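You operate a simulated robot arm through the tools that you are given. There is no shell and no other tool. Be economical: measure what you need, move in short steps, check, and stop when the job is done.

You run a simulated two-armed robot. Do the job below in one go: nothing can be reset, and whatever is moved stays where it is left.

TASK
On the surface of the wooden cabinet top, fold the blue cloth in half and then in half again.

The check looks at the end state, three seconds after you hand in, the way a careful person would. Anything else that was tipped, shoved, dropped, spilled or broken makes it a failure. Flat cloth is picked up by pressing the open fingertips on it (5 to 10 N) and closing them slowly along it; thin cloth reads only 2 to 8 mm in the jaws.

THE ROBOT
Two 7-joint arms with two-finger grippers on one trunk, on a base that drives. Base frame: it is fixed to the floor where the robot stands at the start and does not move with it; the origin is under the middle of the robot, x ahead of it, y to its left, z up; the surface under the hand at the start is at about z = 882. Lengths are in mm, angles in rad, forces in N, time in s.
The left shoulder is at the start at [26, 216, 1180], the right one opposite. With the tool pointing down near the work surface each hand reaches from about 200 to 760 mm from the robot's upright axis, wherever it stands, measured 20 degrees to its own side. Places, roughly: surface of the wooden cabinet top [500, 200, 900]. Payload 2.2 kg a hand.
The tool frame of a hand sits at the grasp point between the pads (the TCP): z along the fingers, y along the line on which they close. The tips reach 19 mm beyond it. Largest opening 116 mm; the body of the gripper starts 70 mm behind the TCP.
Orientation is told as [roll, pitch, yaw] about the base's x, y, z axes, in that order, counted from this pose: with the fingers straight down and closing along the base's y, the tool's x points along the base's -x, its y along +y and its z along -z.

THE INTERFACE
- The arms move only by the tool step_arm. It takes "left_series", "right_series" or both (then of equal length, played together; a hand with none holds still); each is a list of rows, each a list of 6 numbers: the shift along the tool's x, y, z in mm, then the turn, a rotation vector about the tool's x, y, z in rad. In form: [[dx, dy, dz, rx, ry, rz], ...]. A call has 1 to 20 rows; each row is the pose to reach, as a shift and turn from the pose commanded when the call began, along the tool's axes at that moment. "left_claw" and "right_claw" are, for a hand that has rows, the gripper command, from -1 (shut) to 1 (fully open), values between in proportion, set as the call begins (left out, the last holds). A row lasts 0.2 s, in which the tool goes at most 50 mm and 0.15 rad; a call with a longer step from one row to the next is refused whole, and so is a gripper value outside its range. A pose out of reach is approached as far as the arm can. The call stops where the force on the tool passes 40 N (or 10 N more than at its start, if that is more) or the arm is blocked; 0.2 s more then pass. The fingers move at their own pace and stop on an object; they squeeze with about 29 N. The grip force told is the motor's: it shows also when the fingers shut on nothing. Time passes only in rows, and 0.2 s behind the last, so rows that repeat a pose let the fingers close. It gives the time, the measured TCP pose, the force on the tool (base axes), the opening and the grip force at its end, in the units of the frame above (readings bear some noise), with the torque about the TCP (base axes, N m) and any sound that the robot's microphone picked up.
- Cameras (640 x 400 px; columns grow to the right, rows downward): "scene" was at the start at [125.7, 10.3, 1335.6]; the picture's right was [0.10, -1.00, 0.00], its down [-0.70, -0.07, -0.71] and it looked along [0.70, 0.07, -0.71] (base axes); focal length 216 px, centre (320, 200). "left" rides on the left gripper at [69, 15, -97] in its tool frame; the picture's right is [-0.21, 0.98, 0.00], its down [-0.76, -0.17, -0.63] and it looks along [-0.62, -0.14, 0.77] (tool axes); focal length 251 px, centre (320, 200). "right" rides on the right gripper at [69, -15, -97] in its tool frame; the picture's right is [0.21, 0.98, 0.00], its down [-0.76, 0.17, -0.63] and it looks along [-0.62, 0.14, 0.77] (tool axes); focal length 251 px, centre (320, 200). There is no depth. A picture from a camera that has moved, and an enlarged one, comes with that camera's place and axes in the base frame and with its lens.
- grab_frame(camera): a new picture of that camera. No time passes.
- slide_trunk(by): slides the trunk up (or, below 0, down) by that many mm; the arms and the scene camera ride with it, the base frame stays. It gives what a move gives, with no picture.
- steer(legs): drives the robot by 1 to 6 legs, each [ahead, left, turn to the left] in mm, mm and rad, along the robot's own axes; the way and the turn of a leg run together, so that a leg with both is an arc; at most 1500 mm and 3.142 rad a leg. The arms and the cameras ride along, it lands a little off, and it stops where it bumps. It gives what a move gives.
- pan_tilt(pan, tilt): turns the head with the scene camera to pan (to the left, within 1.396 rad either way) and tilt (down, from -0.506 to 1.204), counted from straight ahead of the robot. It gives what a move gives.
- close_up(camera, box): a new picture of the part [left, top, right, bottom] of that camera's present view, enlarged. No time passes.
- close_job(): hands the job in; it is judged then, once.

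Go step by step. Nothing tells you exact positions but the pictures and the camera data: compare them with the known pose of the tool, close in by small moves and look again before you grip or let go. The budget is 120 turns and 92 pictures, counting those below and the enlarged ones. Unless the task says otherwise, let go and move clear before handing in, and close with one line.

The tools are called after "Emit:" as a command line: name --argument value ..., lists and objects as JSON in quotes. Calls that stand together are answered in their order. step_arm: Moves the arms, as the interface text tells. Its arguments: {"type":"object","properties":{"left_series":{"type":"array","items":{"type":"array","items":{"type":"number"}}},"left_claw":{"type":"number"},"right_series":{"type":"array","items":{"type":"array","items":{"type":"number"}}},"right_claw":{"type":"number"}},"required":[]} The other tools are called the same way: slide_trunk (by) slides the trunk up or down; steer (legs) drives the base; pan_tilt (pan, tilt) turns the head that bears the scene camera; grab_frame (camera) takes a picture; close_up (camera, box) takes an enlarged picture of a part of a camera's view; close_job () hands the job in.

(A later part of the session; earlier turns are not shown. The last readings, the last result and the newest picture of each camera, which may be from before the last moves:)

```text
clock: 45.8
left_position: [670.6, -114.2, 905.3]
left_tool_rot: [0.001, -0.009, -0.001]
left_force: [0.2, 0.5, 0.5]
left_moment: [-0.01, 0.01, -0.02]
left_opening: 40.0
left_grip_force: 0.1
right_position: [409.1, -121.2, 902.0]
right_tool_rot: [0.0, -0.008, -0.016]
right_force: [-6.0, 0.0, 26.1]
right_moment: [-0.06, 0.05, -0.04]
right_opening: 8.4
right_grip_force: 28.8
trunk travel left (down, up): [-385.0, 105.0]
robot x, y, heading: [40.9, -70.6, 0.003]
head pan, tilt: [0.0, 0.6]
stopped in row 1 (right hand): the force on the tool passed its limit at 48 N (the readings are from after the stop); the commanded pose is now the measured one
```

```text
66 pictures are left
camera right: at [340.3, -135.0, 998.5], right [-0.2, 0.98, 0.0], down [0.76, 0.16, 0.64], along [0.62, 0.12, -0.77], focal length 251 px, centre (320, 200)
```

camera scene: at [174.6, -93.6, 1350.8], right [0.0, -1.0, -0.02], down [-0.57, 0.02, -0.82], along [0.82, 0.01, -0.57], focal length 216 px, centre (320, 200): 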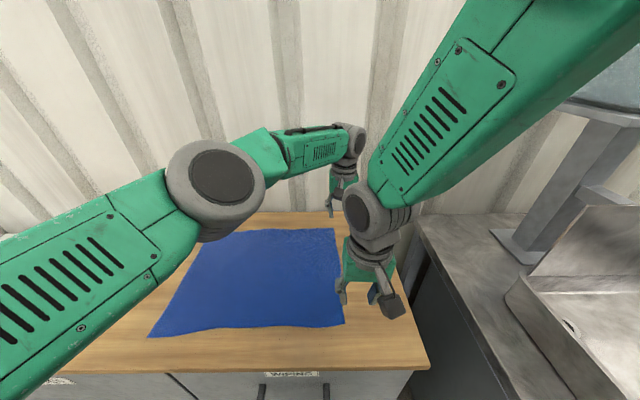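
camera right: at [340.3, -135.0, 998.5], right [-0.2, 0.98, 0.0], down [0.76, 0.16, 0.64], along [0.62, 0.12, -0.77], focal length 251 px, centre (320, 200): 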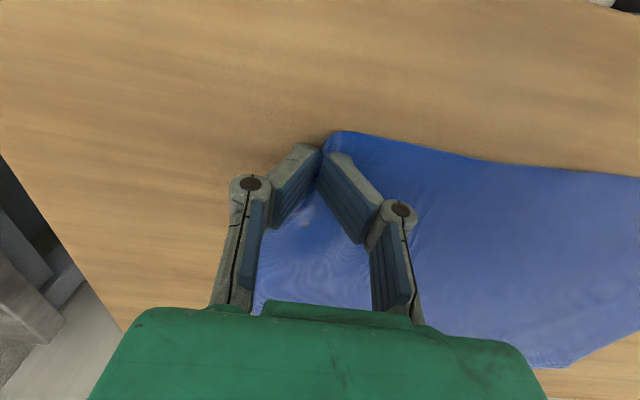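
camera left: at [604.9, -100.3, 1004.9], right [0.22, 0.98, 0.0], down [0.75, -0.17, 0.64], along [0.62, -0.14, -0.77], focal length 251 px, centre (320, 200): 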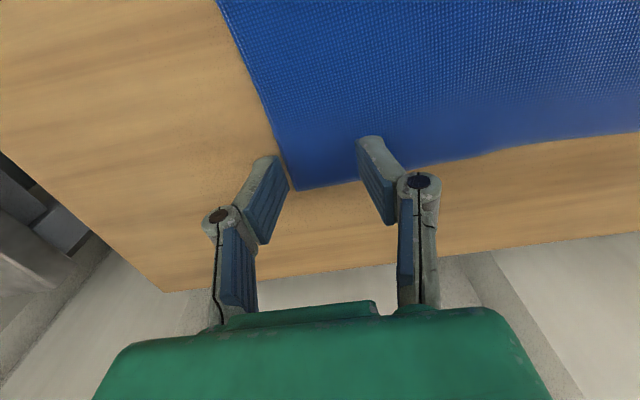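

Emit:
step_arm --right_series '[[0, 0, -4, 0, 0, 0], [0, 0, -6, 0, 0, 0], [0, 0, -6, 0, 0, 0]]' --right_claw -1

Emit:
close_up --camera "right" --box '[200, 80, 500, 270]'

```text
clock: 46.6
left_position: [671.9, -115.9, 904.0]
left_tool_rot: [-0.001, -0.009, -0.002]
left_force: [-0.4, 0.6, 1.4]
left_moment: [0.01, -0.02, 0.0]
left_opening: 39.8
left_grip_force: 0.2
right_position: [409.7, -123.6, 905.0]
right_tool_rot: [0.005, 0.003, -0.025]
right_force: [1.4, 2.3, 5.1]
right_moment: [0.03, 0.0, -0.01]
right_opening: 6.6
right_grip_force: 28.8
trunk travel left (down, up): [-385.0, 105.0]
robot x, y, heading: [40.0, -68.2, -0.005]
head pan, tilt: [0.0, 0.6]
```

```text
2.11 times, centred on (350, 175) of right
camera zoom: at [340.8, -136.3, 1002.6], right [-0.19, 0.98, 0.0], down [0.76, 0.14, 0.63], along [0.62, 0.12, -0.78], focal length 529 px, centre (257, 253)
```

zoom: 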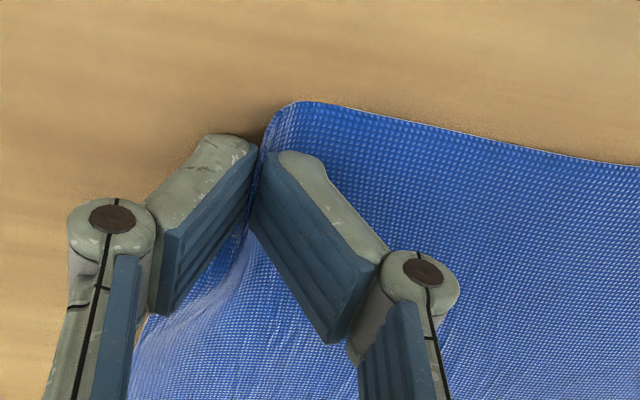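

The right hand holds the near edge by its border (6.6 mm). Now I press the left fingers lightly at the far corner and close them in stages.

Emit:
step_arm --left_series '[[-2, 0, 3, 0, 0, 0], [-4, 0, 5, 0, 0, 0], [-4, 0, 5, 0, 0, 0]]'

```text
clock: 47.4
left_position: [671.6, -111.5, 898.6]
left_tool_rot: [0.002, -0.009, -0.003]
left_force: [-0.2, 0.4, 9.7]
left_moment: [0.01, 0.0, -0.01]
left_opening: 43.4
left_grip_force: 4.3
left hand out of reach, approached as far as the arm can: row 2, 3
right_position: [410.2, -122.1, 907.2]
right_tool_rot: [0.009, -0.002, -0.023]
right_force: [-0.1, 0.2, 0.1]
right_moment: [0.04, -0.06, 0.02]
right_opening: 6.7
right_grip_force: 28.3
trunk travel left (down, up): [-385.0, 105.0]
robot x, y, heading: [43.7, -70.0, 0.0]
head pan, tilt: [0.0, 0.6]
```

Emit:
step_arm --left_series '[[0, 0, 0, 0, 0, 0]]' --left_claw -0.5

Emit:
step_arm --left_series '[[0, 0, 0, 0, 0, 0]]' --left_claw -0.65

Emit:
step_arm --left_series '[[0, 0, 0, 0, 0, 0]]' --left_claw -0.8

Emit:
step_arm --left_series '[[0, 0, 0, 0, 0, 0], [0, 0, 0, 0, 0, 0]]' --left_claw -1

Emit:
grab_frame --camera "left"

```text
clock: 47.8
left_position: [672.8, -113.2, 899.4]
left_tool_rot: [0.001, -0.009, -0.002]
left_force: [0.3, -0.3, 7.9]
left_moment: [0.01, 0.06, 0.04]
left_opening: 33.0
left_grip_force: 0.0
right_position: [411.4, -121.3, 908.5]
right_tool_rot: [0.007, -0.002, -0.024]
right_force: [0.8, 0.8, 0.3]
right_moment: [0.05, 0.0, 0.01]
right_opening: 6.5
right_grip_force: 29.0
trunk travel left (down, up): [-385.0, 105.0]
robot x, y, heading: [41.9, -68.7, -0.002]
head pan, tilt: [0.0, 0.6]
```

```text
clock: 48.2
left_position: [673.1, -113.6, 900.3]
left_tool_rot: [0.003, -0.009, -0.001]
left_force: [0.5, -0.9, 6.2]
left_moment: [0.02, 0.02, -0.02]
left_opening: 20.9
left_grip_force: 4.1
right_position: [411.9, -122.2, 909.3]
right_tool_rot: [0.007, -0.005, -0.024]
right_force: [-0.3, 0.1, 0.0]
right_moment: [0.03, -0.02, -0.01]
right_opening: 6.2
right_grip_force: 29.4
trunk travel left (down, up): [-385.0, 105.0]
robot x, y, heading: [42.1, -67.9, -0.0]
head pan, tilt: [0.0, 0.6]
```

```text
clock: 48.6
left_position: [671.5, -112.6, 901.7]
left_tool_rot: [0.001, -0.011, -0.001]
left_force: [0.0, -0.1, 16.1]
left_moment: [0.01, -0.01, -0.03]
left_opening: 14.6
left_grip_force: 0.1
right_position: [411.0, -121.6, 909.7]
right_tool_rot: [0.006, -0.006, -0.024]
right_force: [-0.2, -0.4, 0.7]
right_moment: [0.05, 0.01, 0.0]
right_opening: 6.4
right_grip_force: 29.3
trunk travel left (down, up): [-385.0, 105.0]
robot x, y, heading: [46.5, -68.1, -0.003]
head pan, tilt: [0.0, 0.6]
```

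```text
clock: 49.2
left_position: [672.6, -112.7, 903.1]
left_tool_rot: [0.001, -0.014, -0.001]
left_force: [3.9, -0.8, 30.0]
left_moment: [-0.01, 0.04, 0.01]
left_opening: 4.0
left_grip_force: 29.3
right_position: [411.1, -121.8, 910.1]
right_tool_rot: [0.007, -0.01, -0.025]
right_force: [0.1, 0.5, 0.0]
right_moment: [0.04, -0.01, 0.02]
right_opening: 6.5
right_grip_force: 29.2
trunk travel left (down, up): [-385.0, 105.0]
robot x, y, heading: [43.6, -69.4, -0.005]
head pan, tilt: [0.0, 0.6]
```

```text
64 pictures are left
camera left: at [601.7, -98.3, 996.4], right [0.22, 0.98, 0.0], down [0.75, -0.17, 0.64], along [0.63, -0.14, -0.77], focal length 251 px, centre (320, 200)
```

left: 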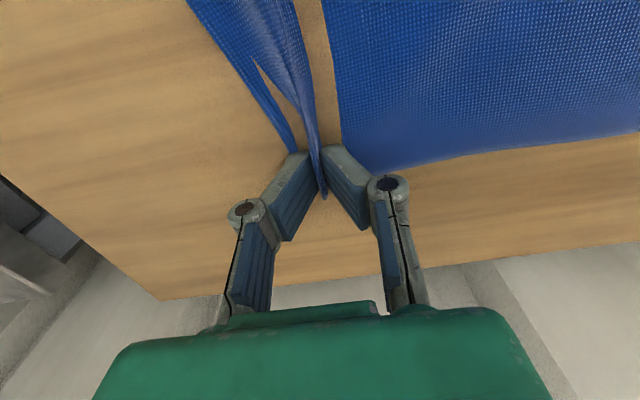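

Emit:
close_up --camera "left" --box '[180, 0, 480, 190]'

Emit:
grab_frame --camera "scene"

```text
2.11 times, centred on (330, 95) of left
camera zoom: at [601.7, -98.3, 996.4], right [0.22, 0.98, 0.0], down [0.75, -0.17, 0.64], along [0.63, -0.14, -0.77], focal length 529 px, centre (299, 421)
```

zoom: 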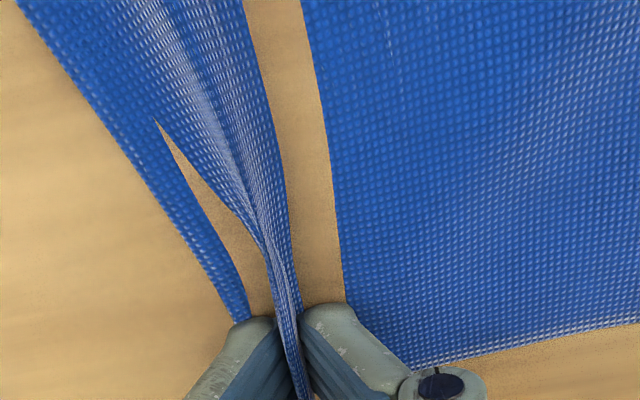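

```text
62 pictures are left
camera scene: at [170.8, -66.5, 1411.7], right [0.0, -1.0, 0.0], down [-0.57, 0.0, -0.82], along [0.82, 0.0, -0.57], focal length 216 px, centre (320, 200)
```

scene: 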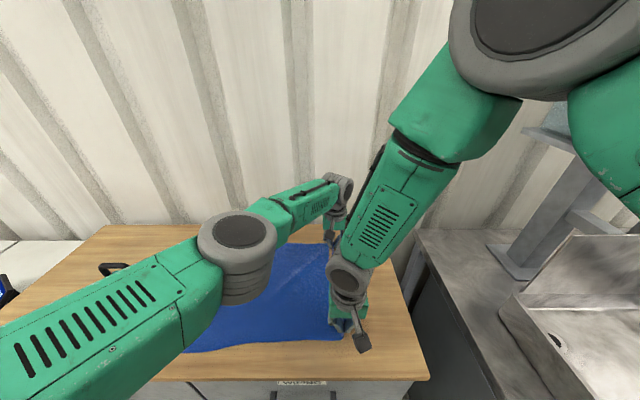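

Bare wood shows beside the pinch. It's either the cloth pressed under the surface in the picture or real damage, so I ease up a few mm and look again.

Emit:
step_arm --left_series '[[0, 0, -4, 0, 0, 0], [0, 0, -9, 0, 0, 0], [0, 0, -9, 0, 0, 0]]'

Emit:
close_up --camera "left" --box '[180, 0, 480, 190]'

```text
clock: 50.0
left_position: [673.8, -112.5, 908.4]
left_tool_rot: [0.002, -0.009, -0.001]
left_force: [-0.2, 0.3, 0.7]
left_moment: [0.01, -0.02, 0.0]
left_opening: 3.8
left_grip_force: 28.3
right_position: [412.2, -123.1, 909.2]
right_tool_rot: [0.007, -0.004, -0.028]
right_force: [-0.5, 0.5, -0.3]
right_moment: [0.06, -0.03, -0.02]
right_opening: 6.4
right_grip_force: 29.3
trunk travel left (down, up): [-385.0, 105.0]
robot x, y, heading: [40.3, -67.1, -0.003]
head pan, tilt: [0.0, 0.6]
```

```text
2.11 times, centred on (330, 95) of left
camera zoom: at [602.9, -99.1, 1002.3], right [0.22, 0.98, 0.0], down [0.75, -0.17, 0.64], along [0.62, -0.14, -0.77], focal length 529 px, centre (299, 421)
```

zoom: 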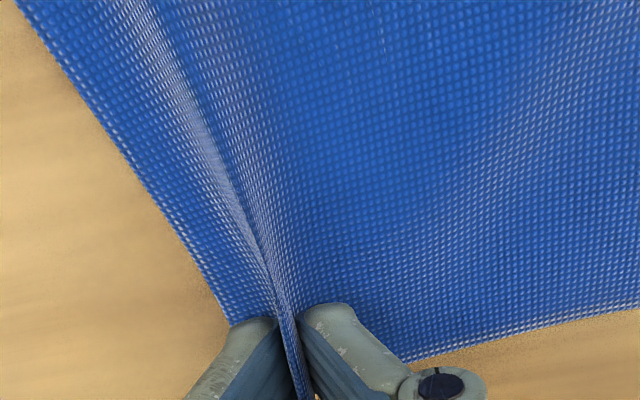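

There's no damage, and the left hand holds a neat pleat at the far corner. Now I lift both corners together, moving slightly left.

Emit:
step_arm --left_series '[[0, 3, -10, 0, 0, 0], [0, 6, -20, 0, 0, 0], [0, 10, -30, 0, 0, 0], [0, 14, -40, 0, 0, 0], [0, 18, -50, 0, 0, 0], [0, 22, -60, 0, 0, 0], [0, 26, -70, 0, 0, 0], [0, 30, -80, 0, 0, 0], [0, 34, -90, 0, 0, 0], [0, 38, -100, 0, 0, 0], [0, 38, -100, 0, 0, 0]]' --right_series '[[0, 3, -10, 0, 0, 0], [0, 6, -20, 0, 0, 0], [0, 10, -30, 0, 0, 0], [0, 14, -40, 0, 0, 0], [0, 18, -50, 0, 0, 0], [0, 22, -60, 0, 0, 0], [0, 26, -70, 0, 0, 0], [0, 30, -80, 0, 0, 0], [0, 34, -90, 0, 0, 0], [0, 38, -100, 0, 0, 0], [0, 38, -100, 0, 0, 0]]'

Emit:
grab_frame --camera "left"

Emit:
grab_frame --camera "right"

```text
clock: 52.4
left_position: [671.3, -73.9, 1009.7]
left_tool_rot: [0.001, -0.009, -0.002]
left_force: [0.2, -0.1, -0.3]
left_moment: [0.02, 0.02, -0.01]
left_opening: 3.9
left_grip_force: 29.5
right_position: [415.0, -84.4, 1012.4]
right_tool_rot: [0.018, -0.005, -0.036]
right_force: [-0.3, -0.5, -0.9]
right_moment: [0.03, 0.01, 0.0]
right_opening: 6.5
right_grip_force: 28.9
trunk travel left (down, up): [-385.0, 105.0]
robot x, y, heading: [43.9, -66.2, -0.005]
head pan, tilt: [0.0, 0.6]
```

```text
60 pictures are left
camera left: at [601.0, -59.0, 1103.1], right [0.22, 0.98, 0.0], down [0.75, -0.17, 0.64], along [0.62, -0.14, -0.77], focal length 251 px, centre (320, 200)
```

left: 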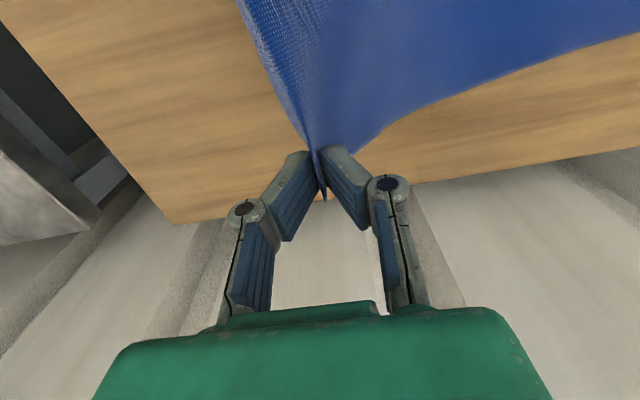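

```text
59 pictures are left
camera right: at [345.8, -98.7, 1108.9], right [-0.18, 0.98, 0.02], down [0.76, 0.13, 0.64], along [0.63, 0.13, -0.77], focal length 251 px, centre (320, 200)
```

right: 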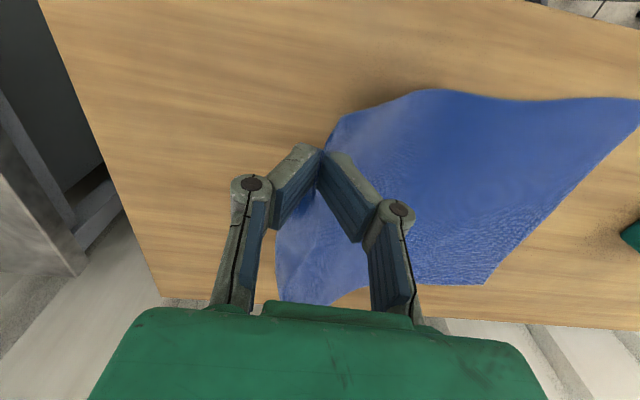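

Both corners are held. I drive the robot left in two parts to carry the edge across, staying clear of any tension.

Emit:
steer --legs '[[-10, 230, 0]]'

Emit:
step_arm --left_series '[[0, -5, 0, 0, 0, 0], [0, -10, 0, 0, 0, 0], [0, -15, 0, 0, 0, 0], [0, -20, 0, 0, 0, 0], [0, -25, 0, 0, 0, 0], [0, -30, 0, 0, 0, 0], [0, -35, 0, 0, 0, 0], [0, -40, 0, 0, 0, 0], [0, -45, 0, 0, 0, 0], [0, -50, 0, 0, 0, 0], [0, -50, 0, 0, 0, 0]]' --right_series '[[0, -5, 0, 0, 0, 0], [0, -10, 0, 0, 0, 0], [0, -15, 0, 0, 0, 0], [0, -20, 0, 0, 0, 0], [0, -25, 0, 0, 0, 0], [0, -30, 0, 0, 0, 0], [0, -35, 0, 0, 0, 0], [0, -40, 0, 0, 0, 0], [0, -45, 0, 0, 0, 0], [0, -50, 0, 0, 0, 0], [0, -50, 0, 0, 0, 0]]'

Emit:
grab_frame --camera "scene"

```text
clock: 54.1
left_position: [659.7, 158.1, 1009.5]
left_tool_rot: [-0.002, -0.009, -0.003]
left_force: [-0.6, 0.7, -0.3]
left_moment: [-0.03, 0.03, -0.02]
left_opening: 4.2
left_grip_force: 29.0
right_position: [405.1, 149.5, 1015.3]
right_tool_rot: [0.02, -0.008, -0.031]
right_force: [0.6, -0.5, -0.5]
right_moment: [0.04, 0.01, -0.03]
right_opening: 6.1
right_grip_force: 29.0
trunk travel left (down, up): [-385.0, 105.0]
robot x, y, heading: [32.5, 162.2, -0.0]
head pan, tilt: [0.0, 0.6]
```

```text
clock: 56.5
left_position: [658.0, 107.2, 1012.5]
left_tool_rot: [0.003, -0.012, 0.0]
left_force: [-0.8, 1.0, 0.4]
left_moment: [0.02, 0.01, 0.02]
left_opening: 3.6
left_grip_force: 28.6
right_position: [400.7, 98.5, 1015.4]
right_tool_rot: [0.021, -0.012, -0.031]
right_force: [-0.5, -0.6, 0.2]
right_moment: [0.01, 0.01, 0.0]
right_opening: 6.3
right_grip_force: 29.2
trunk travel left (down, up): [-385.0, 105.0]
robot x, y, heading: [33.7, 165.1, -0.002]
head pan, tilt: [0.0, 0.6]
```

```text
58 pictures are left
camera scene: at [165.5, 165.0, 1411.0], right [0.0, -1.0, 0.0], down [-0.57, 0.0, -0.82], along [0.82, 0.0, -0.57], focal length 216 px, centre (320, 200)
```

scene: 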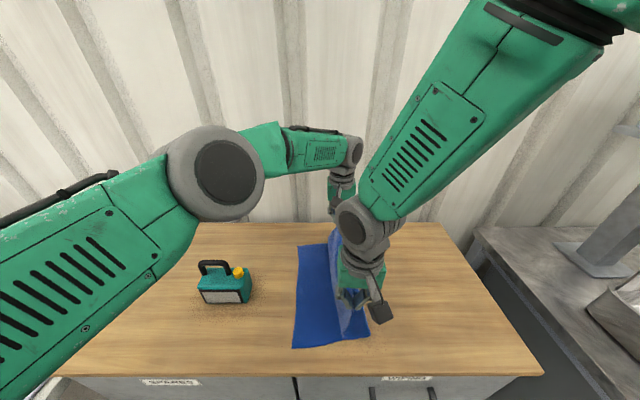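

Emit:
steer --legs '[[-10, 115, 0]]'

Emit:
step_arm --left_series '[[0, 0, 0, 0, 0, 0], [0, 0, 0, 0, 0, 0], [0, 0, 0, 0, 0, 0], [0, 0, 0, 0, 0, 0], [0, 0, 0, 0, 0, 0]]'

Emit:
pan_tilt --pan 0 --tilt 0.8

Emit:
grab_frame --camera "scene"

Emit:
grab_frame --camera "right"

Emit:
grab_frame --camera "left"

```text
clock: 57.8
left_position: [644.5, 170.9, 1003.8]
left_tool_rot: [0.036, -0.005, -0.014]
left_force: [-1.9, -6.0, -2.5]
left_moment: [0.5, -0.14, 0.02]
left_opening: 3.7
left_grip_force: 28.0
right_position: [392.8, 168.5, 1011.9]
right_tool_rot: [0.059, -0.005, -0.034]
right_force: [1.3, 0.3, 0.8]
right_moment: [0.04, 0.08, -0.02]
right_opening: 6.1
right_grip_force: 29.5
trunk travel left (down, up): [-385.0, 105.0]
robot x, y, heading: [23.7, 266.9, -0.001]
head pan, tilt: [0.0, 0.6]
```

```text
clock: 59.0
left_position: [645.1, 224.6, 1010.9]
left_tool_rot: [-0.013, -0.01, -0.009]
left_force: [-0.1, 1.1, 1.0]
left_moment: [-0.1, 0.09, -0.01]
left_opening: 3.9
left_grip_force: 30.5
right_position: [388.3, 220.7, 1016.2]
right_tool_rot: [0.012, -0.015, -0.03]
right_force: [-0.8, 1.2, -0.4]
right_moment: [-0.04, 0.01, 0.0]
right_opening: 6.6
right_grip_force: 29.3
trunk travel left (down, up): [-385.0, 105.0]
robot x, y, heading: [20.6, 273.8, 0.0]
head pan, tilt: [0.0, 0.6]
```

```text
clock: 59.7
left_position: [642.1, 188.0, 1008.5]
left_tool_rot: [0.013, -0.012, -0.014]
left_force: [0.4, -0.9, 0.0]
left_moment: [0.06, 0.01, 0.01]
left_opening: 3.5
left_grip_force: 28.4
right_position: [386.8, 186.5, 1014.9]
right_tool_rot: [0.033, -0.01, -0.033]
right_force: [-0.3, -1.8, 0.3]
right_moment: [0.11, -0.04, 0.01]
right_opening: 6.3
right_grip_force: 29.0
trunk travel left (down, up): [-385.0, 105.0]
robot x, y, heading: [23.7, 265.2, -0.0]
head pan, tilt: [0.0, 0.799]
```

```text
57 pictures are left
camera scene: at [148.5, 236.6, 1393.9], right [0.0, -1.0, -0.02], down [-0.72, 0.02, -0.69], along [0.69, 0.01, -0.72], focal length 216 px, centre (320, 200)
```

scene: 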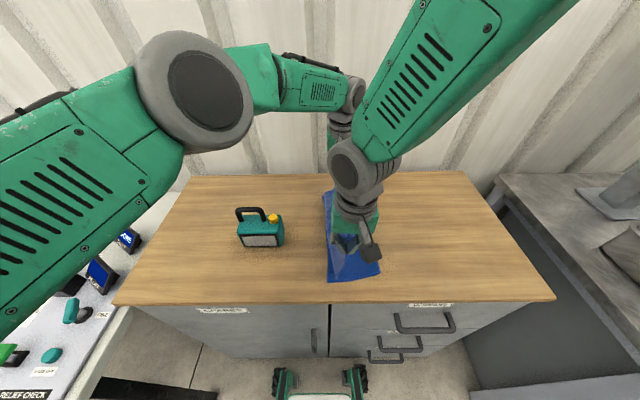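

```text
56 pictures are left
camera right: at [316.2, 171.5, 1111.3], right [-0.18, 0.98, 0.03], down [0.75, 0.12, 0.65], along [0.63, 0.14, -0.76], focal length 251 px, centre (320, 200)
```

right: 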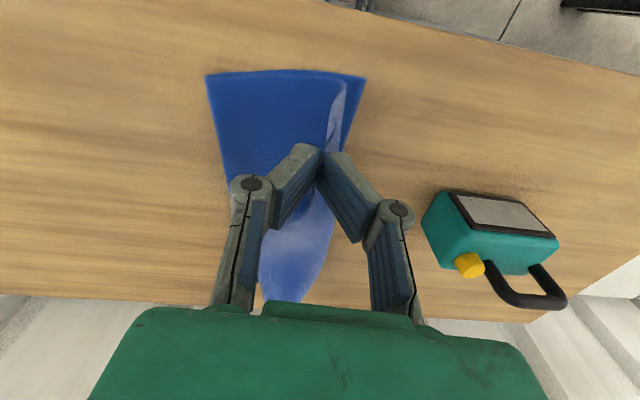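

```text
55 pictures are left
camera left: at [572.9, 201.4, 1103.2], right [0.23, 0.97, 0.02], down [0.75, -0.18, 0.64], along [0.62, -0.13, -0.77], focal length 251 px, centre (320, 200)
```

left: 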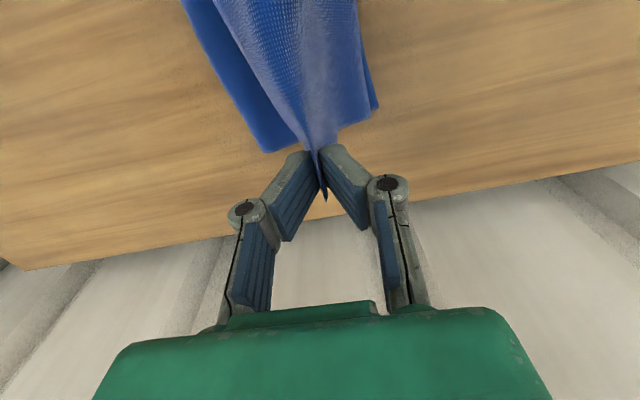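

The edge is across, but the trunk is swaying again. I'll let it settle before aligning with the left edge.

Emit:
step_arm --left_series '[[0, 0, 0, 0, 0, 0], [0, 0, 0, 0, 0, 0], [0, 0, 0, 0, 0, 0], [0, 0, 0, 0, 0, 0], [0, 0, 0, 0, 0, 0], [0, 0, 0, 0, 0, 0], [0, 0, 0, 0, 0, 0], [0, 0, 0, 0, 0, 0], [0, 0, 0, 0, 0, 0], [0, 0, 0, 0, 0, 0], [0, 0, 0, 0, 0, 0], [0, 0, 0, 0, 0, 0], [0, 0, 0, 0, 0, 0], [0, 0, 0, 0, 0, 0], [0, 0, 0, 0, 0, 0], [0, 0, 0, 0, 0, 0], [0, 0, 0, 0, 0, 0], [0, 0, 0, 0, 0, 0]]'

Emit:
grab_frame --camera "scene"

Emit:
grab_frame --camera "right"

Emit:
grab_frame --camera "left"

```text
clock: 63.7
left_position: [638.8, 213.7, 1012.8]
left_tool_rot: [0.002, -0.014, -0.008]
left_force: [-0.6, 0.3, -0.9]
left_moment: [0.07, -0.03, -0.03]
left_opening: 3.9
left_grip_force: 30.0
right_position: [384.7, 210.6, 1019.0]
right_tool_rot: [0.021, -0.018, -0.029]
right_force: [-0.4, 0.4, 0.2]
right_moment: [0.07, 0.0, 0.01]
right_opening: 6.4
right_grip_force: 29.3
trunk travel left (down, up): [-385.0, 105.0]
robot x, y, heading: [23.0, 273.1, 0.001]
head pan, tilt: [0.0, 0.799]
stopped in row 18 (left hand): the arm was blocked; the commanded pose is now the measured one
```

```text
54 pictures are left
camera scene: at [148.4, 288.3, 1394.2], right [0.0, -1.0, 0.01], down [-0.72, -0.01, -0.69], along [0.69, -0.01, -0.72], focal length 216 px, centre (320, 200)
```

scene: 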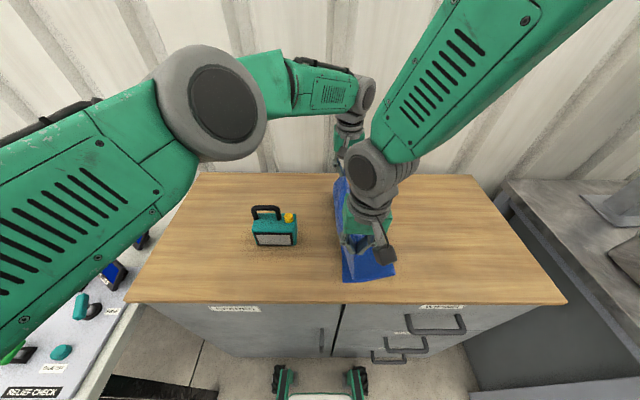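

```text
53 pictures are left
camera right: at [313.6, 195.4, 1113.8], right [-0.19, 0.98, 0.02], down [0.75, 0.13, 0.65], along [0.64, 0.13, -0.76], focal length 251 px, centre (320, 200)
```

right: 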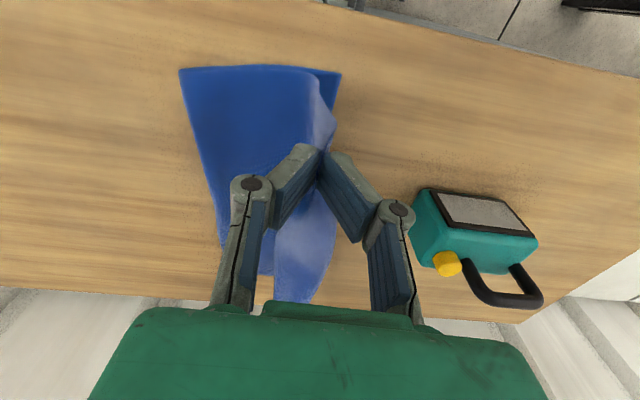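

```text
52 pictures are left
camera left: at [568.4, 229.0, 1106.8], right [0.22, 0.97, 0.01], down [0.75, -0.17, 0.64], along [0.63, -0.14, -0.77], focal length 251 px, centre (320, 200)
```

left: 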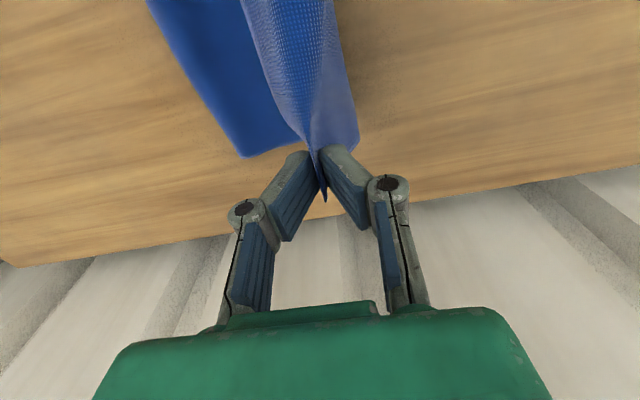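

The bottom layer's left edge now lies at about y=226 near and 237 far; the cloth shifted a bit while I gripped it. I'll lower both hands slowly to about y 185–195 so the loop rolls out to the right.

Emit:
step_arm --left_series '[[0, -4, 5, 0, 0, 0], [0, -8, 10, 0, 0, 0], [0, -12, 17, 0, 0, 0], [0, -14, 24, 0, 0, 0], [0, -16, 31, 0, 0, 0], [0, -16, 38, 0, 0, 0], [0, -16, 45, 0, 0, 0], [0, -16, 52, 0, 0, 0], [0, -16, 59, 0, 0, 0], [0, -16, 66, 0, 0, 0], [0, -16, 72, 0, 0, 0], [0, -16, 78, 0, 0, 0], [0, -16, 82, 0, 0, 0], [0, -16, 86, 0, 0, 0], [0, -16, 86, 0, 0, 0]]' --right_series '[[0, -4, 5, 0, 0, 0], [0, -8, 10, 0, 0, 0], [0, -12, 17, 0, 0, 0], [0, -16, 24, 0, 0, 0], [0, -20, 31, 0, 0, 0], [0, -24, 38, 0, 0, 0], [0, -24, 45, 0, 0, 0], [0, -24, 52, 0, 0, 0], [0, -24, 59, 0, 0, 0], [0, -24, 66, 0, 0, 0], [0, -24, 72, 0, 0, 0], [0, -24, 80, 0, 0, 0], [0, -24, 86, 0, 0, 0], [0, -24, 92, 0, 0, 0], [0, -24, 92, 0, 0, 0]]'

Emit:
grab_frame --camera "right"

Emit:
grab_frame --camera "left"

```text
clock: 66.9
left_position: [643.6, 202.6, 927.6]
left_tool_rot: [-0.003, -0.014, -0.007]
left_force: [0.3, 0.8, 0.0]
left_moment: [-0.03, 0.03, 0.0]
left_opening: 3.5
left_grip_force: 28.2
left hand out of reach, approached as far as the arm can: row 14, 15
right_position: [394.2, 191.4, 933.5]
right_tool_rot: [0.063, -0.014, -0.072]
right_force: [-0.4, 0.4, 0.1]
right_moment: [0.0, -0.01, -0.04]
right_opening: 5.8
right_grip_force: 29.0
trunk travel left (down, up): [-385.0, 105.0]
robot x, y, heading: [24.2, 275.7, 0.004]
head pan, tilt: [0.0, 0.799]
```

```text
51 pictures are left
camera right: at [322.9, 175.8, 1028.9], right [-0.14, 0.99, 0.06], down [0.75, 0.07, 0.65], along [0.64, 0.14, -0.76], focal length 251 px, centre (320, 200)
```

right: 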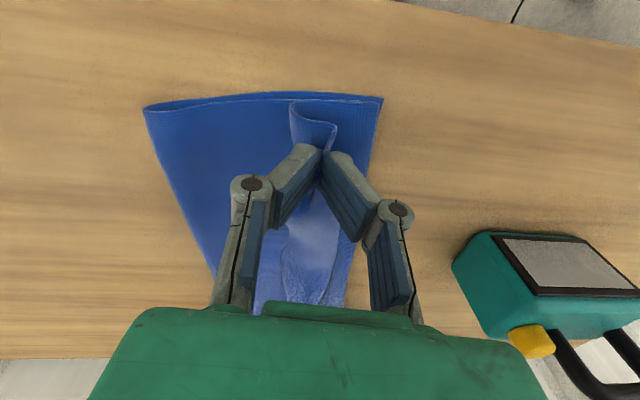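

```text
50 pictures are left
camera left: at [572.6, 218.2, 1020.0], right [0.22, 0.98, 0.0], down [0.75, -0.17, 0.64], along [0.63, -0.14, -0.77], focal length 251 px, centre (320, 200)
```

left: 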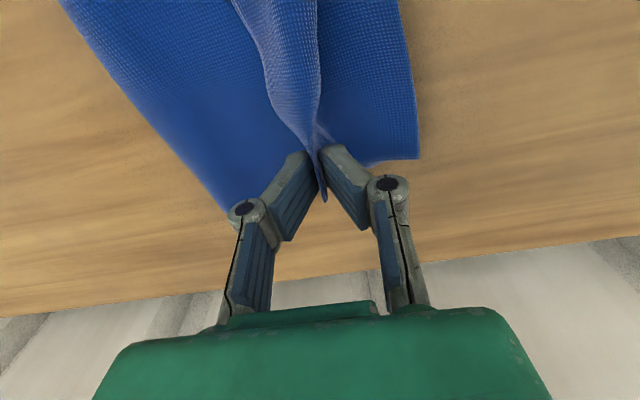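

The fold line is short of the true half (bottom layer only about 135 mm), with slack ruffled under the hands. I'll lift again, drive back right to lay the slack flat, then fold with a tauter arc.

Emit:
step_arm --left_series '[[0, -5, -10, 0, 0, 0], [0, -10, -20, 0, 0, 0], [0, -15, -30, 0, 0, 0], [0, -20, -42, 0, 0, 0], [0, -25, -54, 0, 0, 0], [0, -30, -66, 0, 0, 0], [0, -35, -78, 0, 0, 0], [0, -40, -90, 0, 0, 0], [0, -40, -100, 0, 0, 0]]' --right_series '[[0, -5, -10, 0.01, 0, 0], [0, -10, -20, 0.02, 0, -0.01], [0, -15, -30, 0.03, 0, -0.02], [0, -20, -42, 0.04, 0, -0.03], [0, -25, -54, 0.05, 0, -0.04], [0, -30, -66, 0.06, 0, -0.05], [0, -35, -78, 0.06, 0, -0.06], [0, -40, -90, 0.06, 0, -0.06], [0, -40, -100, 0.06, 0, -0.06]]'

Emit:
steer --legs '[[0, -110, 0]]'

Emit:
steer --legs '[[0, -110, 0]]'

Emit:
step_arm --left_series '[[0, 0, 0, 0, 0, 0], [0, 0, 0, 0, 0, 0], [0, 0, 0, 0, 0, 0], [0, 0, 0, 0, 0, 0], [0, 0, 0, 0, 0, 0], [0, 0, 0, 0, 0, 0], [0, 0, 0, 0, 0, 0], [0, 0, 0, 0, 0, 0], [0, 0, 0, 0, 0, 0]]'

Emit:
grab_frame --camera "scene"

```text
clock: 68.9
left_position: [626.8, 171.7, 1020.9]
left_tool_rot: [0.0, -0.015, -0.007]
left_force: [-0.4, 0.0, -0.4]
left_moment: [-0.02, 0.02, 0.0]
left_opening: 4.0
left_grip_force: 29.8
left hand out of reach, approached as far as the arm can: row 2, 3, 4, 5, 6, 7, 8, 9
right_position: [382.3, 146.3, 1024.7]
right_tool_rot: [-0.041, -0.019, 0.031]
right_force: [0.5, -0.1, -0.6]
right_moment: [0.03, -0.01, 0.01]
right_opening: 6.1
right_grip_force: 29.1
trunk travel left (down, up): [-385.0, 105.0]
robot x, y, heading: [22.4, 277.4, 0.002]
head pan, tilt: [0.0, 0.799]
```

```text
clock: 70.5
left_position: [619.6, 23.1, 1025.9]
left_tool_rot: [0.028, -0.025, -0.012]
left_force: [-0.9, -2.2, 0.4]
left_moment: [0.24, -0.12, 0.01]
left_opening: 3.6
left_grip_force: 29.6
right_position: [369.4, 3.6, 1024.8]
right_tool_rot: [-0.013, -0.026, 0.027]
right_force: [-1.8, -1.2, -0.3]
right_moment: [0.21, -0.08, -0.03]
right_opening: 3.4
right_grip_force: 25.6
trunk travel left (down, up): [-385.0, 105.0]
robot x, y, heading: [24.8, 159.0, -0.004]
head pan, tilt: [0.0, 0.799]
stopped in leg 1: the robot was blocked; the commanded pose is now the measured one
```

```text
clock: 72.1
left_position: [626.5, -59.0, 1038.1]
left_tool_rot: [0.02, -0.039, 0.09]
left_force: [-1.5, -3.5, 0.3]
left_moment: [0.28, -0.16, 0.0]
left_opening: 3.7
left_grip_force: 30.0
right_position: [353.3, -94.7, 1032.0]
right_tool_rot: [0.0, -0.029, -0.009]
right_force: [0.1, -2.0, 0.9]
right_moment: [0.16, -0.02, -0.04]
right_opening: 0.0
right_grip_force: 28.6
trunk travel left (down, up): [-385.0, 105.0]
robot x, y, heading: [15.9, 53.1, -0.01]
head pan, tilt: [0.0, 0.799]
stopped in leg 1: the robot was blocked; the commanded pose is now the measured one
```

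```text
clock: 72.7
left_position: [648.8, 95.0, 1049.6]
left_tool_rot: [-0.096, -0.024, 0.178]
left_force: [0.7, 3.9, -1.8]
left_moment: [-0.3, 0.19, -0.05]
left_opening: 3.8
left_grip_force: 28.7
right_position: [352.4, 46.5, 1057.0]
right_tool_rot: [-0.076, -0.052, -0.008]
right_force: [0.7, 4.9, 0.3]
right_moment: [-0.48, -0.05, 0.0]
right_opening: 0.0
right_grip_force: 28.5
trunk travel left (down, up): [-385.0, 105.0]
robot x, y, heading: [20.8, 68.4, -0.007]
head pan, tilt: [0.0, 0.799]
stopped in row 2 (left hand): the arm was blocked; the commanded pose is now the measured one
```

```text
49 pictures are left
camera scene: at [143.0, 129.3, 1393.3], right [0.01, -1.0, 0.04], down [-0.72, -0.04, -0.7], along [0.7, -0.03, -0.72], focal length 216 px, centre (320, 200)
```

scene: 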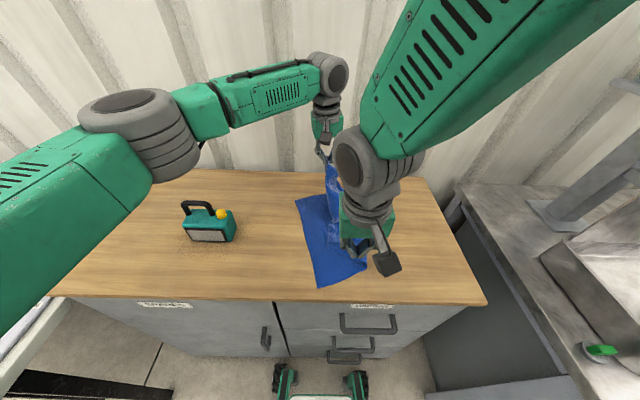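

The drive set the trunk swaying hard, and the right hand lost the cloth. I'll wait for it to calm down.

Emit:
pan_tilt --pan 0.05 --tilt 0.7

Emit:
pan_tilt --pan 0.0 --tilt 0.75

Emit:
pan_tilt --pan 0.05 --tilt 0.7

Emit:
pan_tilt --pan 0.0 --tilt 0.75

Emit:
grab_frame --camera "scene"

```text
clock: 73.4
left_position: [652.7, 7.1, 1042.2]
left_tool_rot: [-0.031, -0.03, 0.185]
left_force: [-1.1, -1.1, -0.5]
left_moment: [0.06, -0.09, 0.01]
left_opening: 4.1
left_grip_force: 31.1
right_position: [357.7, -46.7, 1049.6]
right_tool_rot: [0.018, -0.019, -0.047]
right_force: [-0.2, -1.3, 0.1]
right_moment: [0.07, 0.02, -0.05]
right_opening: 0.0
right_grip_force: 28.2
trunk travel left (down, up): [-385.0, 105.0]
robot x, y, heading: [12.4, 47.7, 0.007]
head pan, tilt: [0.051, 0.7]
```

```text
clock: 74.0
left_position: [644.7, -11.8, 1052.4]
left_tool_rot: [-0.02, -0.046, 0.165]
left_force: [-2.0, -1.9, 0.7]
left_moment: [0.19, -0.14, 0.0]
left_opening: 3.5
left_grip_force: 28.3
right_position: [348.2, -62.6, 1044.8]
right_tool_rot: [-0.015, -0.036, -0.023]
right_force: [-0.3, -0.2, 1.9]
right_moment: [0.05, -0.05, 0.01]
right_opening: 0.3
right_grip_force: 28.1
trunk travel left (down, up): [-385.0, 105.0]
robot x, y, heading: [19.9, 49.6, -0.009]
head pan, tilt: [0.0, 0.75]
```

```text
clock: 74.6
left_position: [652.1, 78.7, 1045.8]
left_tool_rot: [-0.081, -0.024, 0.174]
left_force: [1.4, 2.3, 0.7]
left_moment: [-0.25, 0.17, -0.02]
left_opening: 3.4
left_grip_force: 26.8
right_position: [353.1, 26.4, 1045.2]
right_tool_rot: [-0.087, -0.038, -0.013]
right_force: [1.6, 1.5, -2.9]
right_moment: [-0.14, 0.03, 0.01]
right_opening: 0.0
right_grip_force: 28.8
trunk travel left (down, up): [-385.0, 105.0]
robot x, y, heading: [18.9, 69.2, -0.011]
head pan, tilt: [0.051, 0.7]
```

```text
clock: 75.2
left_position: [649.1, 28.1, 1047.5]
left_tool_rot: [-0.049, -0.033, 0.173]
left_force: [0.1, -0.7, 0.0]
left_moment: [0.06, -0.02, -0.03]
left_opening: 4.4
left_grip_force: 30.3
right_position: [355.0, -23.0, 1052.8]
right_tool_rot: [-0.008, -0.028, -0.047]
right_force: [0.5, -0.8, 1.0]
right_moment: [0.04, 0.01, -0.02]
right_opening: 0.1
right_grip_force: 28.8
trunk travel left (down, up): [-385.0, 105.0]
robot x, y, heading: [18.6, 58.2, -0.005]
head pan, tilt: [0.0, 0.75]
```

```text
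48 pictures are left
camera scene: at [145.4, 31.4, 1397.2], right [-0.01, -1.0, -0.02], down [-0.69, 0.02, -0.73], along [0.73, 0.01, -0.69], focal length 216 px, centre (320, 200)
```

scene: 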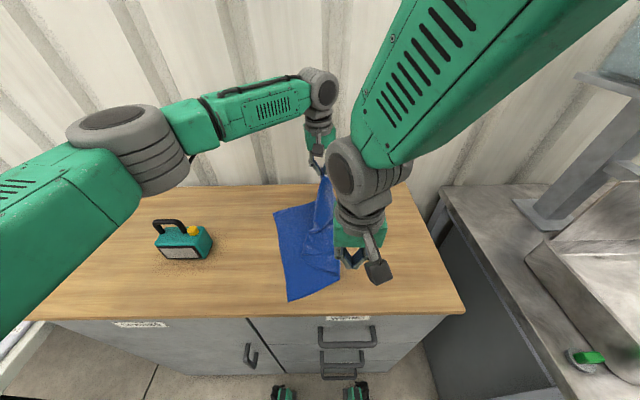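

The sway takes long to die out, so I'll stop driving while holding cloth. New order: lay the cloth flat again, fold far to near with both arms on their own sides, then fold sideways. First I lower the trunk to steady it and move the right hand aside.

Emit:
slide_trunk --by -60

Emit:
step_arm --right_series '[[0, -10, 0, 0, 0, 0], [0, -20, 0, 0, 0, 0], [0, -30, 0, 0, 0, 0], [0, -45, 0, 0, 0, 0], [0, -60, 0, 0, 0, 0], [0, -75, 0, 0, 0, 0], [0, -90, 0, 0, 0, 0], [0, -105, 0, 0, 0, 0], [0, -115, 0, 0, 0, 0], [0, -120, 0, 0, 0, 0], [0, -120, 0, 0, 0, 0], [0, -120, 0, 0, 0, 0]]' --right_claw -0.31

Emit:
pan_tilt --pan 0.05 --tilt 0.8

Emit:
pan_tilt --pan 0.0 --tilt 0.75

Emit:
grab_frame --camera "scene"

```text
clock: 76.2
left_position: [649.4, 59.3, 988.5]
left_tool_rot: [-0.07, -0.029, 0.178]
left_force: [1.8, 2.2, -1.2]
left_moment: [-0.26, 0.13, -0.01]
left_opening: 4.1
left_grip_force: 31.0
right_position: [355.0, 8.4, 993.3]
right_tool_rot: [-0.042, -0.041, -0.029]
right_force: [1.4, 1.2, -1.0]
right_moment: [-0.06, 0.02, 0.03]
right_opening: 0.0
right_grip_force: 28.4
trunk travel left (down, up): [-325.0, 165.0]
robot x, y, heading: [15.9, 67.1, -0.005]
head pan, tilt: [0.0, 0.75]
```

```text
clock: 79.0
left_position: [649.0, 80.5, 990.3]
left_tool_rot: [-0.082, -0.027, 0.18]
left_force: [-0.2, 2.8, 0.5]
left_moment: [-0.16, 0.01, 0.01]
left_opening: 3.8
left_grip_force: 29.5
right_position: [346.6, -94.0, 999.0]
right_tool_rot: [-0.086, -0.045, -0.01]
right_force: [0.5, 0.5, -0.3]
right_moment: [-0.13, 0.06, 0.04]
right_opening: 39.9
right_grip_force: 0.0
trunk travel left (down, up): [-325.0, 165.0]
robot x, y, heading: [16.2, 69.7, -0.008]
head pan, tilt: [0.0, 0.75]
stopped in row 12 (right hand): the arm was blocked; the commanded pose is now the measured one
```

```text
clock: 79.7
left_position: [649.7, 66.3, 991.2]
left_tool_rot: [-0.073, -0.032, 0.178]
left_force: [0.0, 1.8, -0.6]
left_moment: [-0.09, 0.06, 0.0]
left_opening: 3.7
left_grip_force: 29.2
right_position: [346.4, -106.5, 995.5]
right_tool_rot: [-0.075, -0.041, -0.01]
right_force: [0.0, 1.2, 0.9]
right_moment: [-0.08, 0.0, 0.0]
right_opening: 39.8
right_grip_force: 0.0
trunk travel left (down, up): [-325.0, 165.0]
robot x, y, heading: [18.0, 67.3, -0.008]
head pan, tilt: [0.051, 0.799]
```

```text
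clock: 80.3
left_position: [648.1, 15.5, 988.8]
left_tool_rot: [-0.035, -0.039, 0.171]
left_force: [-1.8, -2.5, -0.4]
left_moment: [0.25, -0.08, -0.02]
left_opening: 3.8
left_grip_force: 28.9
right_position: [344.7, -155.3, 990.1]
right_tool_rot: [-0.033, -0.037, -0.021]
right_force: [0.2, -1.6, 0.5]
right_moment: [0.12, -0.03, -0.03]
right_opening: 39.9
right_grip_force: 0.1
trunk travel left (down, up): [-325.0, 165.0]
robot x, y, heading: [18.6, 59.7, -0.003]
head pan, tilt: [0.0, 0.75]
```

```text
47 pictures are left
camera scene: at [144.6, 20.2, 1337.6], right [-0.01, -1.0, -0.03], down [-0.68, 0.03, -0.73], along [0.73, 0.01, -0.68], focal length 216 px, centre (320, 200)
```

scene: 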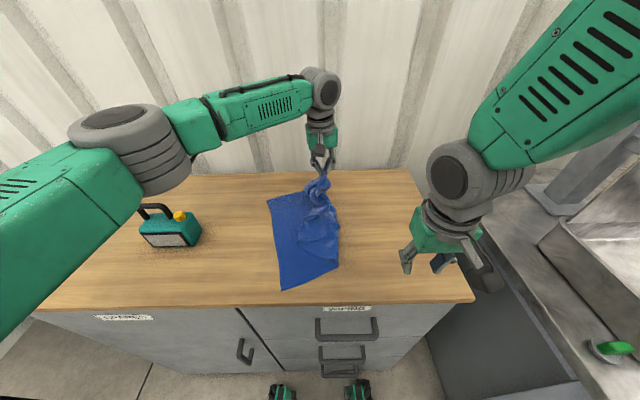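

Emit:
step_arm --right_series '[[0, 0, 0, 0, 0, 0], [0, 0, 0, 0, 0, 0], [0, 0, 0, 0, 0, 0], [0, 0, 0, 0, 0, 0], [0, 0, 0, 0, 0, 0], [0, 0, 0, 0, 0, 0], [0, 0, 0, 0, 0, 0], [0, 0, 0, 0, 0, 0], [0, 0, 0, 0, 0, 0], [0, 0, 0, 0, 0, 0], [0, 0, 0, 0, 0, 0], [0, 0, 0, 0, 0, 0], [0, 0, 0, 0, 0, 0], [0, 0, 0, 0, 0, 0], [0, 0, 0, 0, 0, 0], [0, 0, 0, 0, 0, 0], [0, 0, 0, 0, 0, 0], [0, 0, 0, 0, 0, 0], [0, 0, 0, 0, 0, 0], [0, 0, 0, 0, 0, 0]]'

Emit:
step_arm --right_series '[[0, 0, 0, 0, 0, 0], [0, 0, 0, 0, 0, 0], [0, 0, 0, 0, 0, 0], [0, 0, 0, 0, 0, 0], [0, 0, 0, 0, 0, 0], [0, 0, 0, 0, 0, 0], [0, 0, 0, 0, 0, 0], [0, 0, 0, 0, 0, 0], [0, 0, 0, 0, 0, 0], [0, 0, 0, 0, 0, 0], [0, 0, 0, 0, 0, 0], [0, 0, 0, 0, 0, 0], [0, 0, 0, 0, 0, 0], [0, 0, 0, 0, 0, 0], [0, 0, 0, 0, 0, 0], [0, 0, 0, 0, 0, 0], [0, 0, 0, 0, 0, 0], [0, 0, 0, 0, 0, 0], [0, 0, 0, 0, 0, 0], [0, 0, 0, 0, 0, 0]]'

```text
clock: 84.7
left_position: [645.9, 26.4, 993.0]
left_tool_rot: [-0.051, -0.041, 0.169]
left_force: [0.2, 0.0, 0.2]
left_moment: [-0.05, 0.02, 0.0]
left_opening: 3.4
left_grip_force: 27.8
right_position: [341.8, -143.8, 992.1]
right_tool_rot: [-0.044, -0.042, -0.02]
right_force: [-0.7, 0.5, 1.2]
right_moment: [0.01, -0.01, 0.03]
right_opening: 40.2
right_grip_force: 0.1
trunk travel left (down, up): [-325.0, 165.0]
robot x, y, heading: [21.2, 55.6, -0.01]
head pan, tilt: [0.0, 0.75]
stopped in row 20 (right hand): the arm was blocked; the commanded pose is now the measured one
```

```text
clock: 88.9
left_position: [643.0, 10.7, 992.9]
left_tool_rot: [-0.041, -0.04, 0.164]
left_force: [-0.2, -3.0, 0.5]
left_moment: [0.2, -0.13, 0.0]
left_opening: 3.8
left_grip_force: 30.6
right_position: [342.1, -157.3, 991.1]
right_tool_rot: [-0.038, -0.041, -0.022]
right_force: [-0.7, -1.0, -0.3]
right_moment: [0.04, 0.0, -0.03]
right_opening: 39.7
right_grip_force: 0.1
trunk travel left (down, up): [-325.0, 165.0]
robot x, y, heading: [19.6, 55.5, -0.006]
head pan, tilt: [0.0, 0.75]
```

Steadier now. I lay the held far-right corner back to the right and down, slowly, squaring the left tool as it goes.

Emit:
step_arm --left_series '[[0, -6, 0, -0.01, 0.01, 0.03], [1, -12, 2, -0.02, 0.02, 0.06], [2, -18, 5, -0.03, 0.03, 0.09], [3, -25, 10, -0.041, 0.04, 0.12], [4, -32, 15, -0.041, 0.04, 0.164], [4, -39, 20, -0.041, 0.04, 0.164], [4, -46, 26, -0.041, 0.04, 0.164], [4, -53, 32, -0.041, 0.04, 0.164], [4, -60, 38, -0.041, 0.04, 0.164], [4, -66, 44, -0.041, 0.04, 0.164], [4, -70, 50, -0.041, 0.04, 0.164], [4, -74, 56, -0.041, 0.04, 0.164], [4, -78, 62, -0.041, 0.04, 0.164], [4, -80, 66, -0.041, 0.04, 0.164]]'

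Emit:
grab_frame --camera "scene"

Emit:
grab_frame --camera "right"

```text
clock: 91.9
left_position: [638.8, -2.5, 939.8]
left_tool_rot: [-0.029, -0.003, 0.007]
left_force: [0.5, 2.4, 0.1]
left_moment: [-0.19, 0.03, 0.01]
left_opening: 3.7
left_grip_force: 28.5
left hand out of reach, approached as far as the arm can: row 8, 9, 10, 11, 12, 13, 14
right_position: [342.9, -115.0, 998.3]
right_tool_rot: [-0.072, -0.044, -0.016]
right_force: [0.7, 0.1, 0.5]
right_moment: [-0.04, -0.01, 0.03]
right_opening: 40.1
right_grip_force: 0.1
trunk travel left (down, up): [-325.0, 165.0]
robot x, y, heading: [19.9, 62.5, -0.006]
head pan, tilt: [0.0, 0.75]
```

```text
46 pictures are left
camera scene: at [146.0, 89.8, 1337.8], right [-0.01, -1.0, 0.02], down [-0.69, -0.01, -0.73], along [0.73, -0.02, -0.69], focal length 216 px, centre (320, 200)
```

scene: 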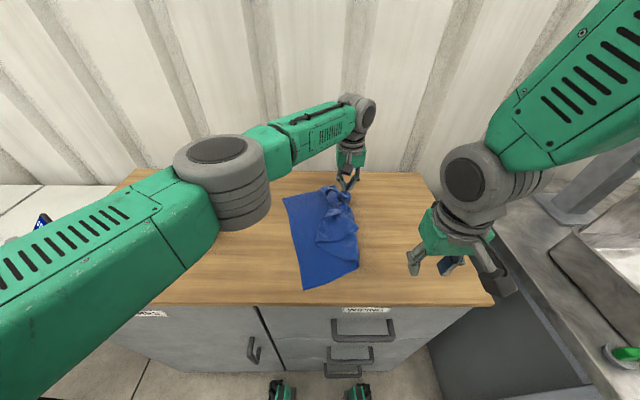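

```text
45 pictures are left
camera right: at [270.8, -121.9, 1092.2], right [-0.2, 0.98, -0.08], down [0.73, 0.2, 0.65], along [0.65, 0.07, -0.76], focal length 251 px, centre (320, 200)
```

right: 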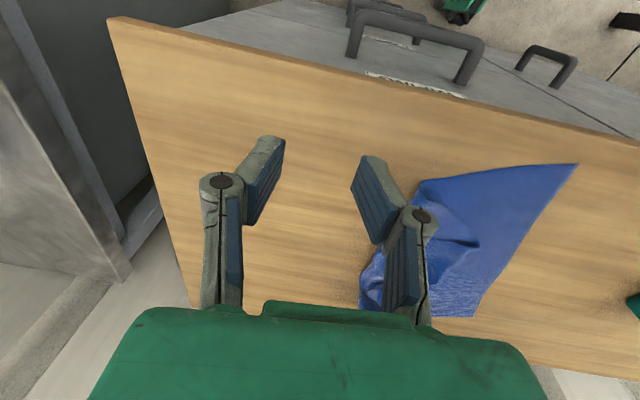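

The cloth has been dragged skew. I'll put the held corner down here and let go, then take it with the right arm, which can pull it out flat to the right.

Emit:
step_arm --left_series '[[0, 0, 8, 0, 0, 0], [0, 0, 16, 0, 0, 0], [0, 0, 24, 0, 0, 0], [0, 0, 27, 0, 0, 0], [0, 0, 27, 0, 0, 0]]'

Emit:
step_arm --left_series '[[0, 0, 0, 0, 0, 0], [0, 0, 0, 0, 0, 0], [0, 0, -15, 0, 0, 0], [0, 0, -40, 0, 0, 0], [0, 0, -70, 0, 0, 0], [0, 0, -100, 0, 0, 0], [0, 0, -100, 0, 0, 0]]' --left_claw -0.31

Emit:
step_arm --left_series '[[10, 25, 0, 0, 0, 0], [30, 50, 0, 0, 0, 0], [50, 80, 0, 0, 0, 0], [70, 115, 0, 0, 0, 0], [90, 150, 0, 0, 0, 0], [105, 185, 0, 0, 0, 0], [120, 220, 0, 0, 0, 0], [130, 255, 0, 0, 0, 0], [140, 285, 0, 0, 0, 0], [140, 300, 0, 0, 0, 0], [140, 300, 0, 0, 0, 0], [140, 300, 0, 0, 0, 0]]'

Emit:
grab_frame --camera "scene"

```text
clock: 93.3
left_position: [643.6, -33.2, 913.9]
left_tool_rot: [-0.015, -0.006, 0.001]
left_force: [1.0, 1.0, 0.3]
left_moment: [-0.08, 0.08, 0.05]
left_opening: 4.3
left_grip_force: 28.8
right_position: [338.3, -139.8, 995.9]
right_tool_rot: [-0.054, -0.044, -0.023]
right_force: [-0.4, -0.1, -0.3]
right_moment: [0.0, -0.04, -0.02]
right_opening: 40.2
right_grip_force: 0.2
trunk travel left (down, up): [-325.0, 165.0]
robot x, y, heading: [17.9, 51.5, -0.013]
head pan, tilt: [0.0, 0.75]
stopped in row 5 (left hand): the arm was blocked; the commanded pose is now the measured one
```

```text
clock: 94.9
left_position: [639.2, -45.6, 1013.4]
left_tool_rot: [-0.005, -0.006, 0.0]
left_force: [0.4, -0.7, 0.6]
left_moment: [0.12, 0.02, -0.02]
left_opening: 39.8
left_grip_force: 0.1
right_position: [339.5, -152.3, 992.8]
right_tool_rot: [-0.044, -0.041, -0.025]
right_force: [0.4, -0.7, 0.0]
right_moment: [0.03, -0.01, -0.01]
right_opening: 40.1
right_grip_force: 0.1
trunk travel left (down, up): [-325.0, 165.0]
robot x, y, heading: [17.7, 48.5, -0.01]
head pan, tilt: [0.0, 0.75]
```

```text
clock: 97.5
left_position: [495.6, 258.1, 1011.5]
left_tool_rot: [-0.004, -0.009, 0.0]
left_force: [0.1, -0.9, -0.7]
left_moment: [0.08, 0.01, 0.0]
left_opening: 40.2
left_grip_force: 0.0
right_position: [339.2, -151.3, 993.1]
right_tool_rot: [-0.043, -0.043, -0.023]
right_force: [-1.4, -0.2, -0.1]
right_moment: [0.08, -0.03, 0.0]
right_opening: 40.0
right_grip_force: 0.0
trunk travel left (down, up): [-325.0, 165.0]
robot x, y, heading: [17.0, 55.3, -0.011]
head pan, tilt: [0.0, 0.75]
```

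```text
44 pictures are left
camera scene: at [143.7, 37.4, 1338.3], right [-0.01, -1.0, -0.01], down [-0.68, 0.01, -0.73], along [0.73, 0.0, -0.68], focal length 216 px, centre (320, 200)
```

scene: 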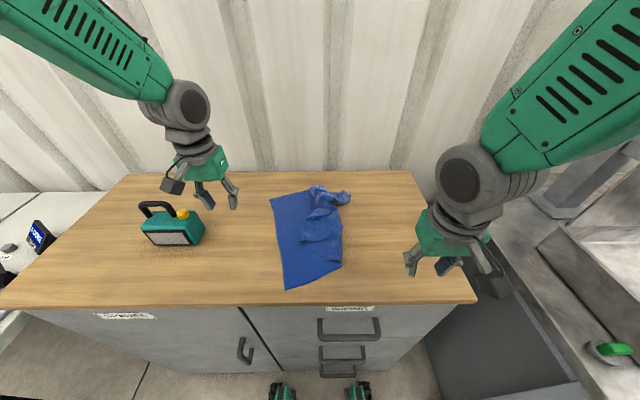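

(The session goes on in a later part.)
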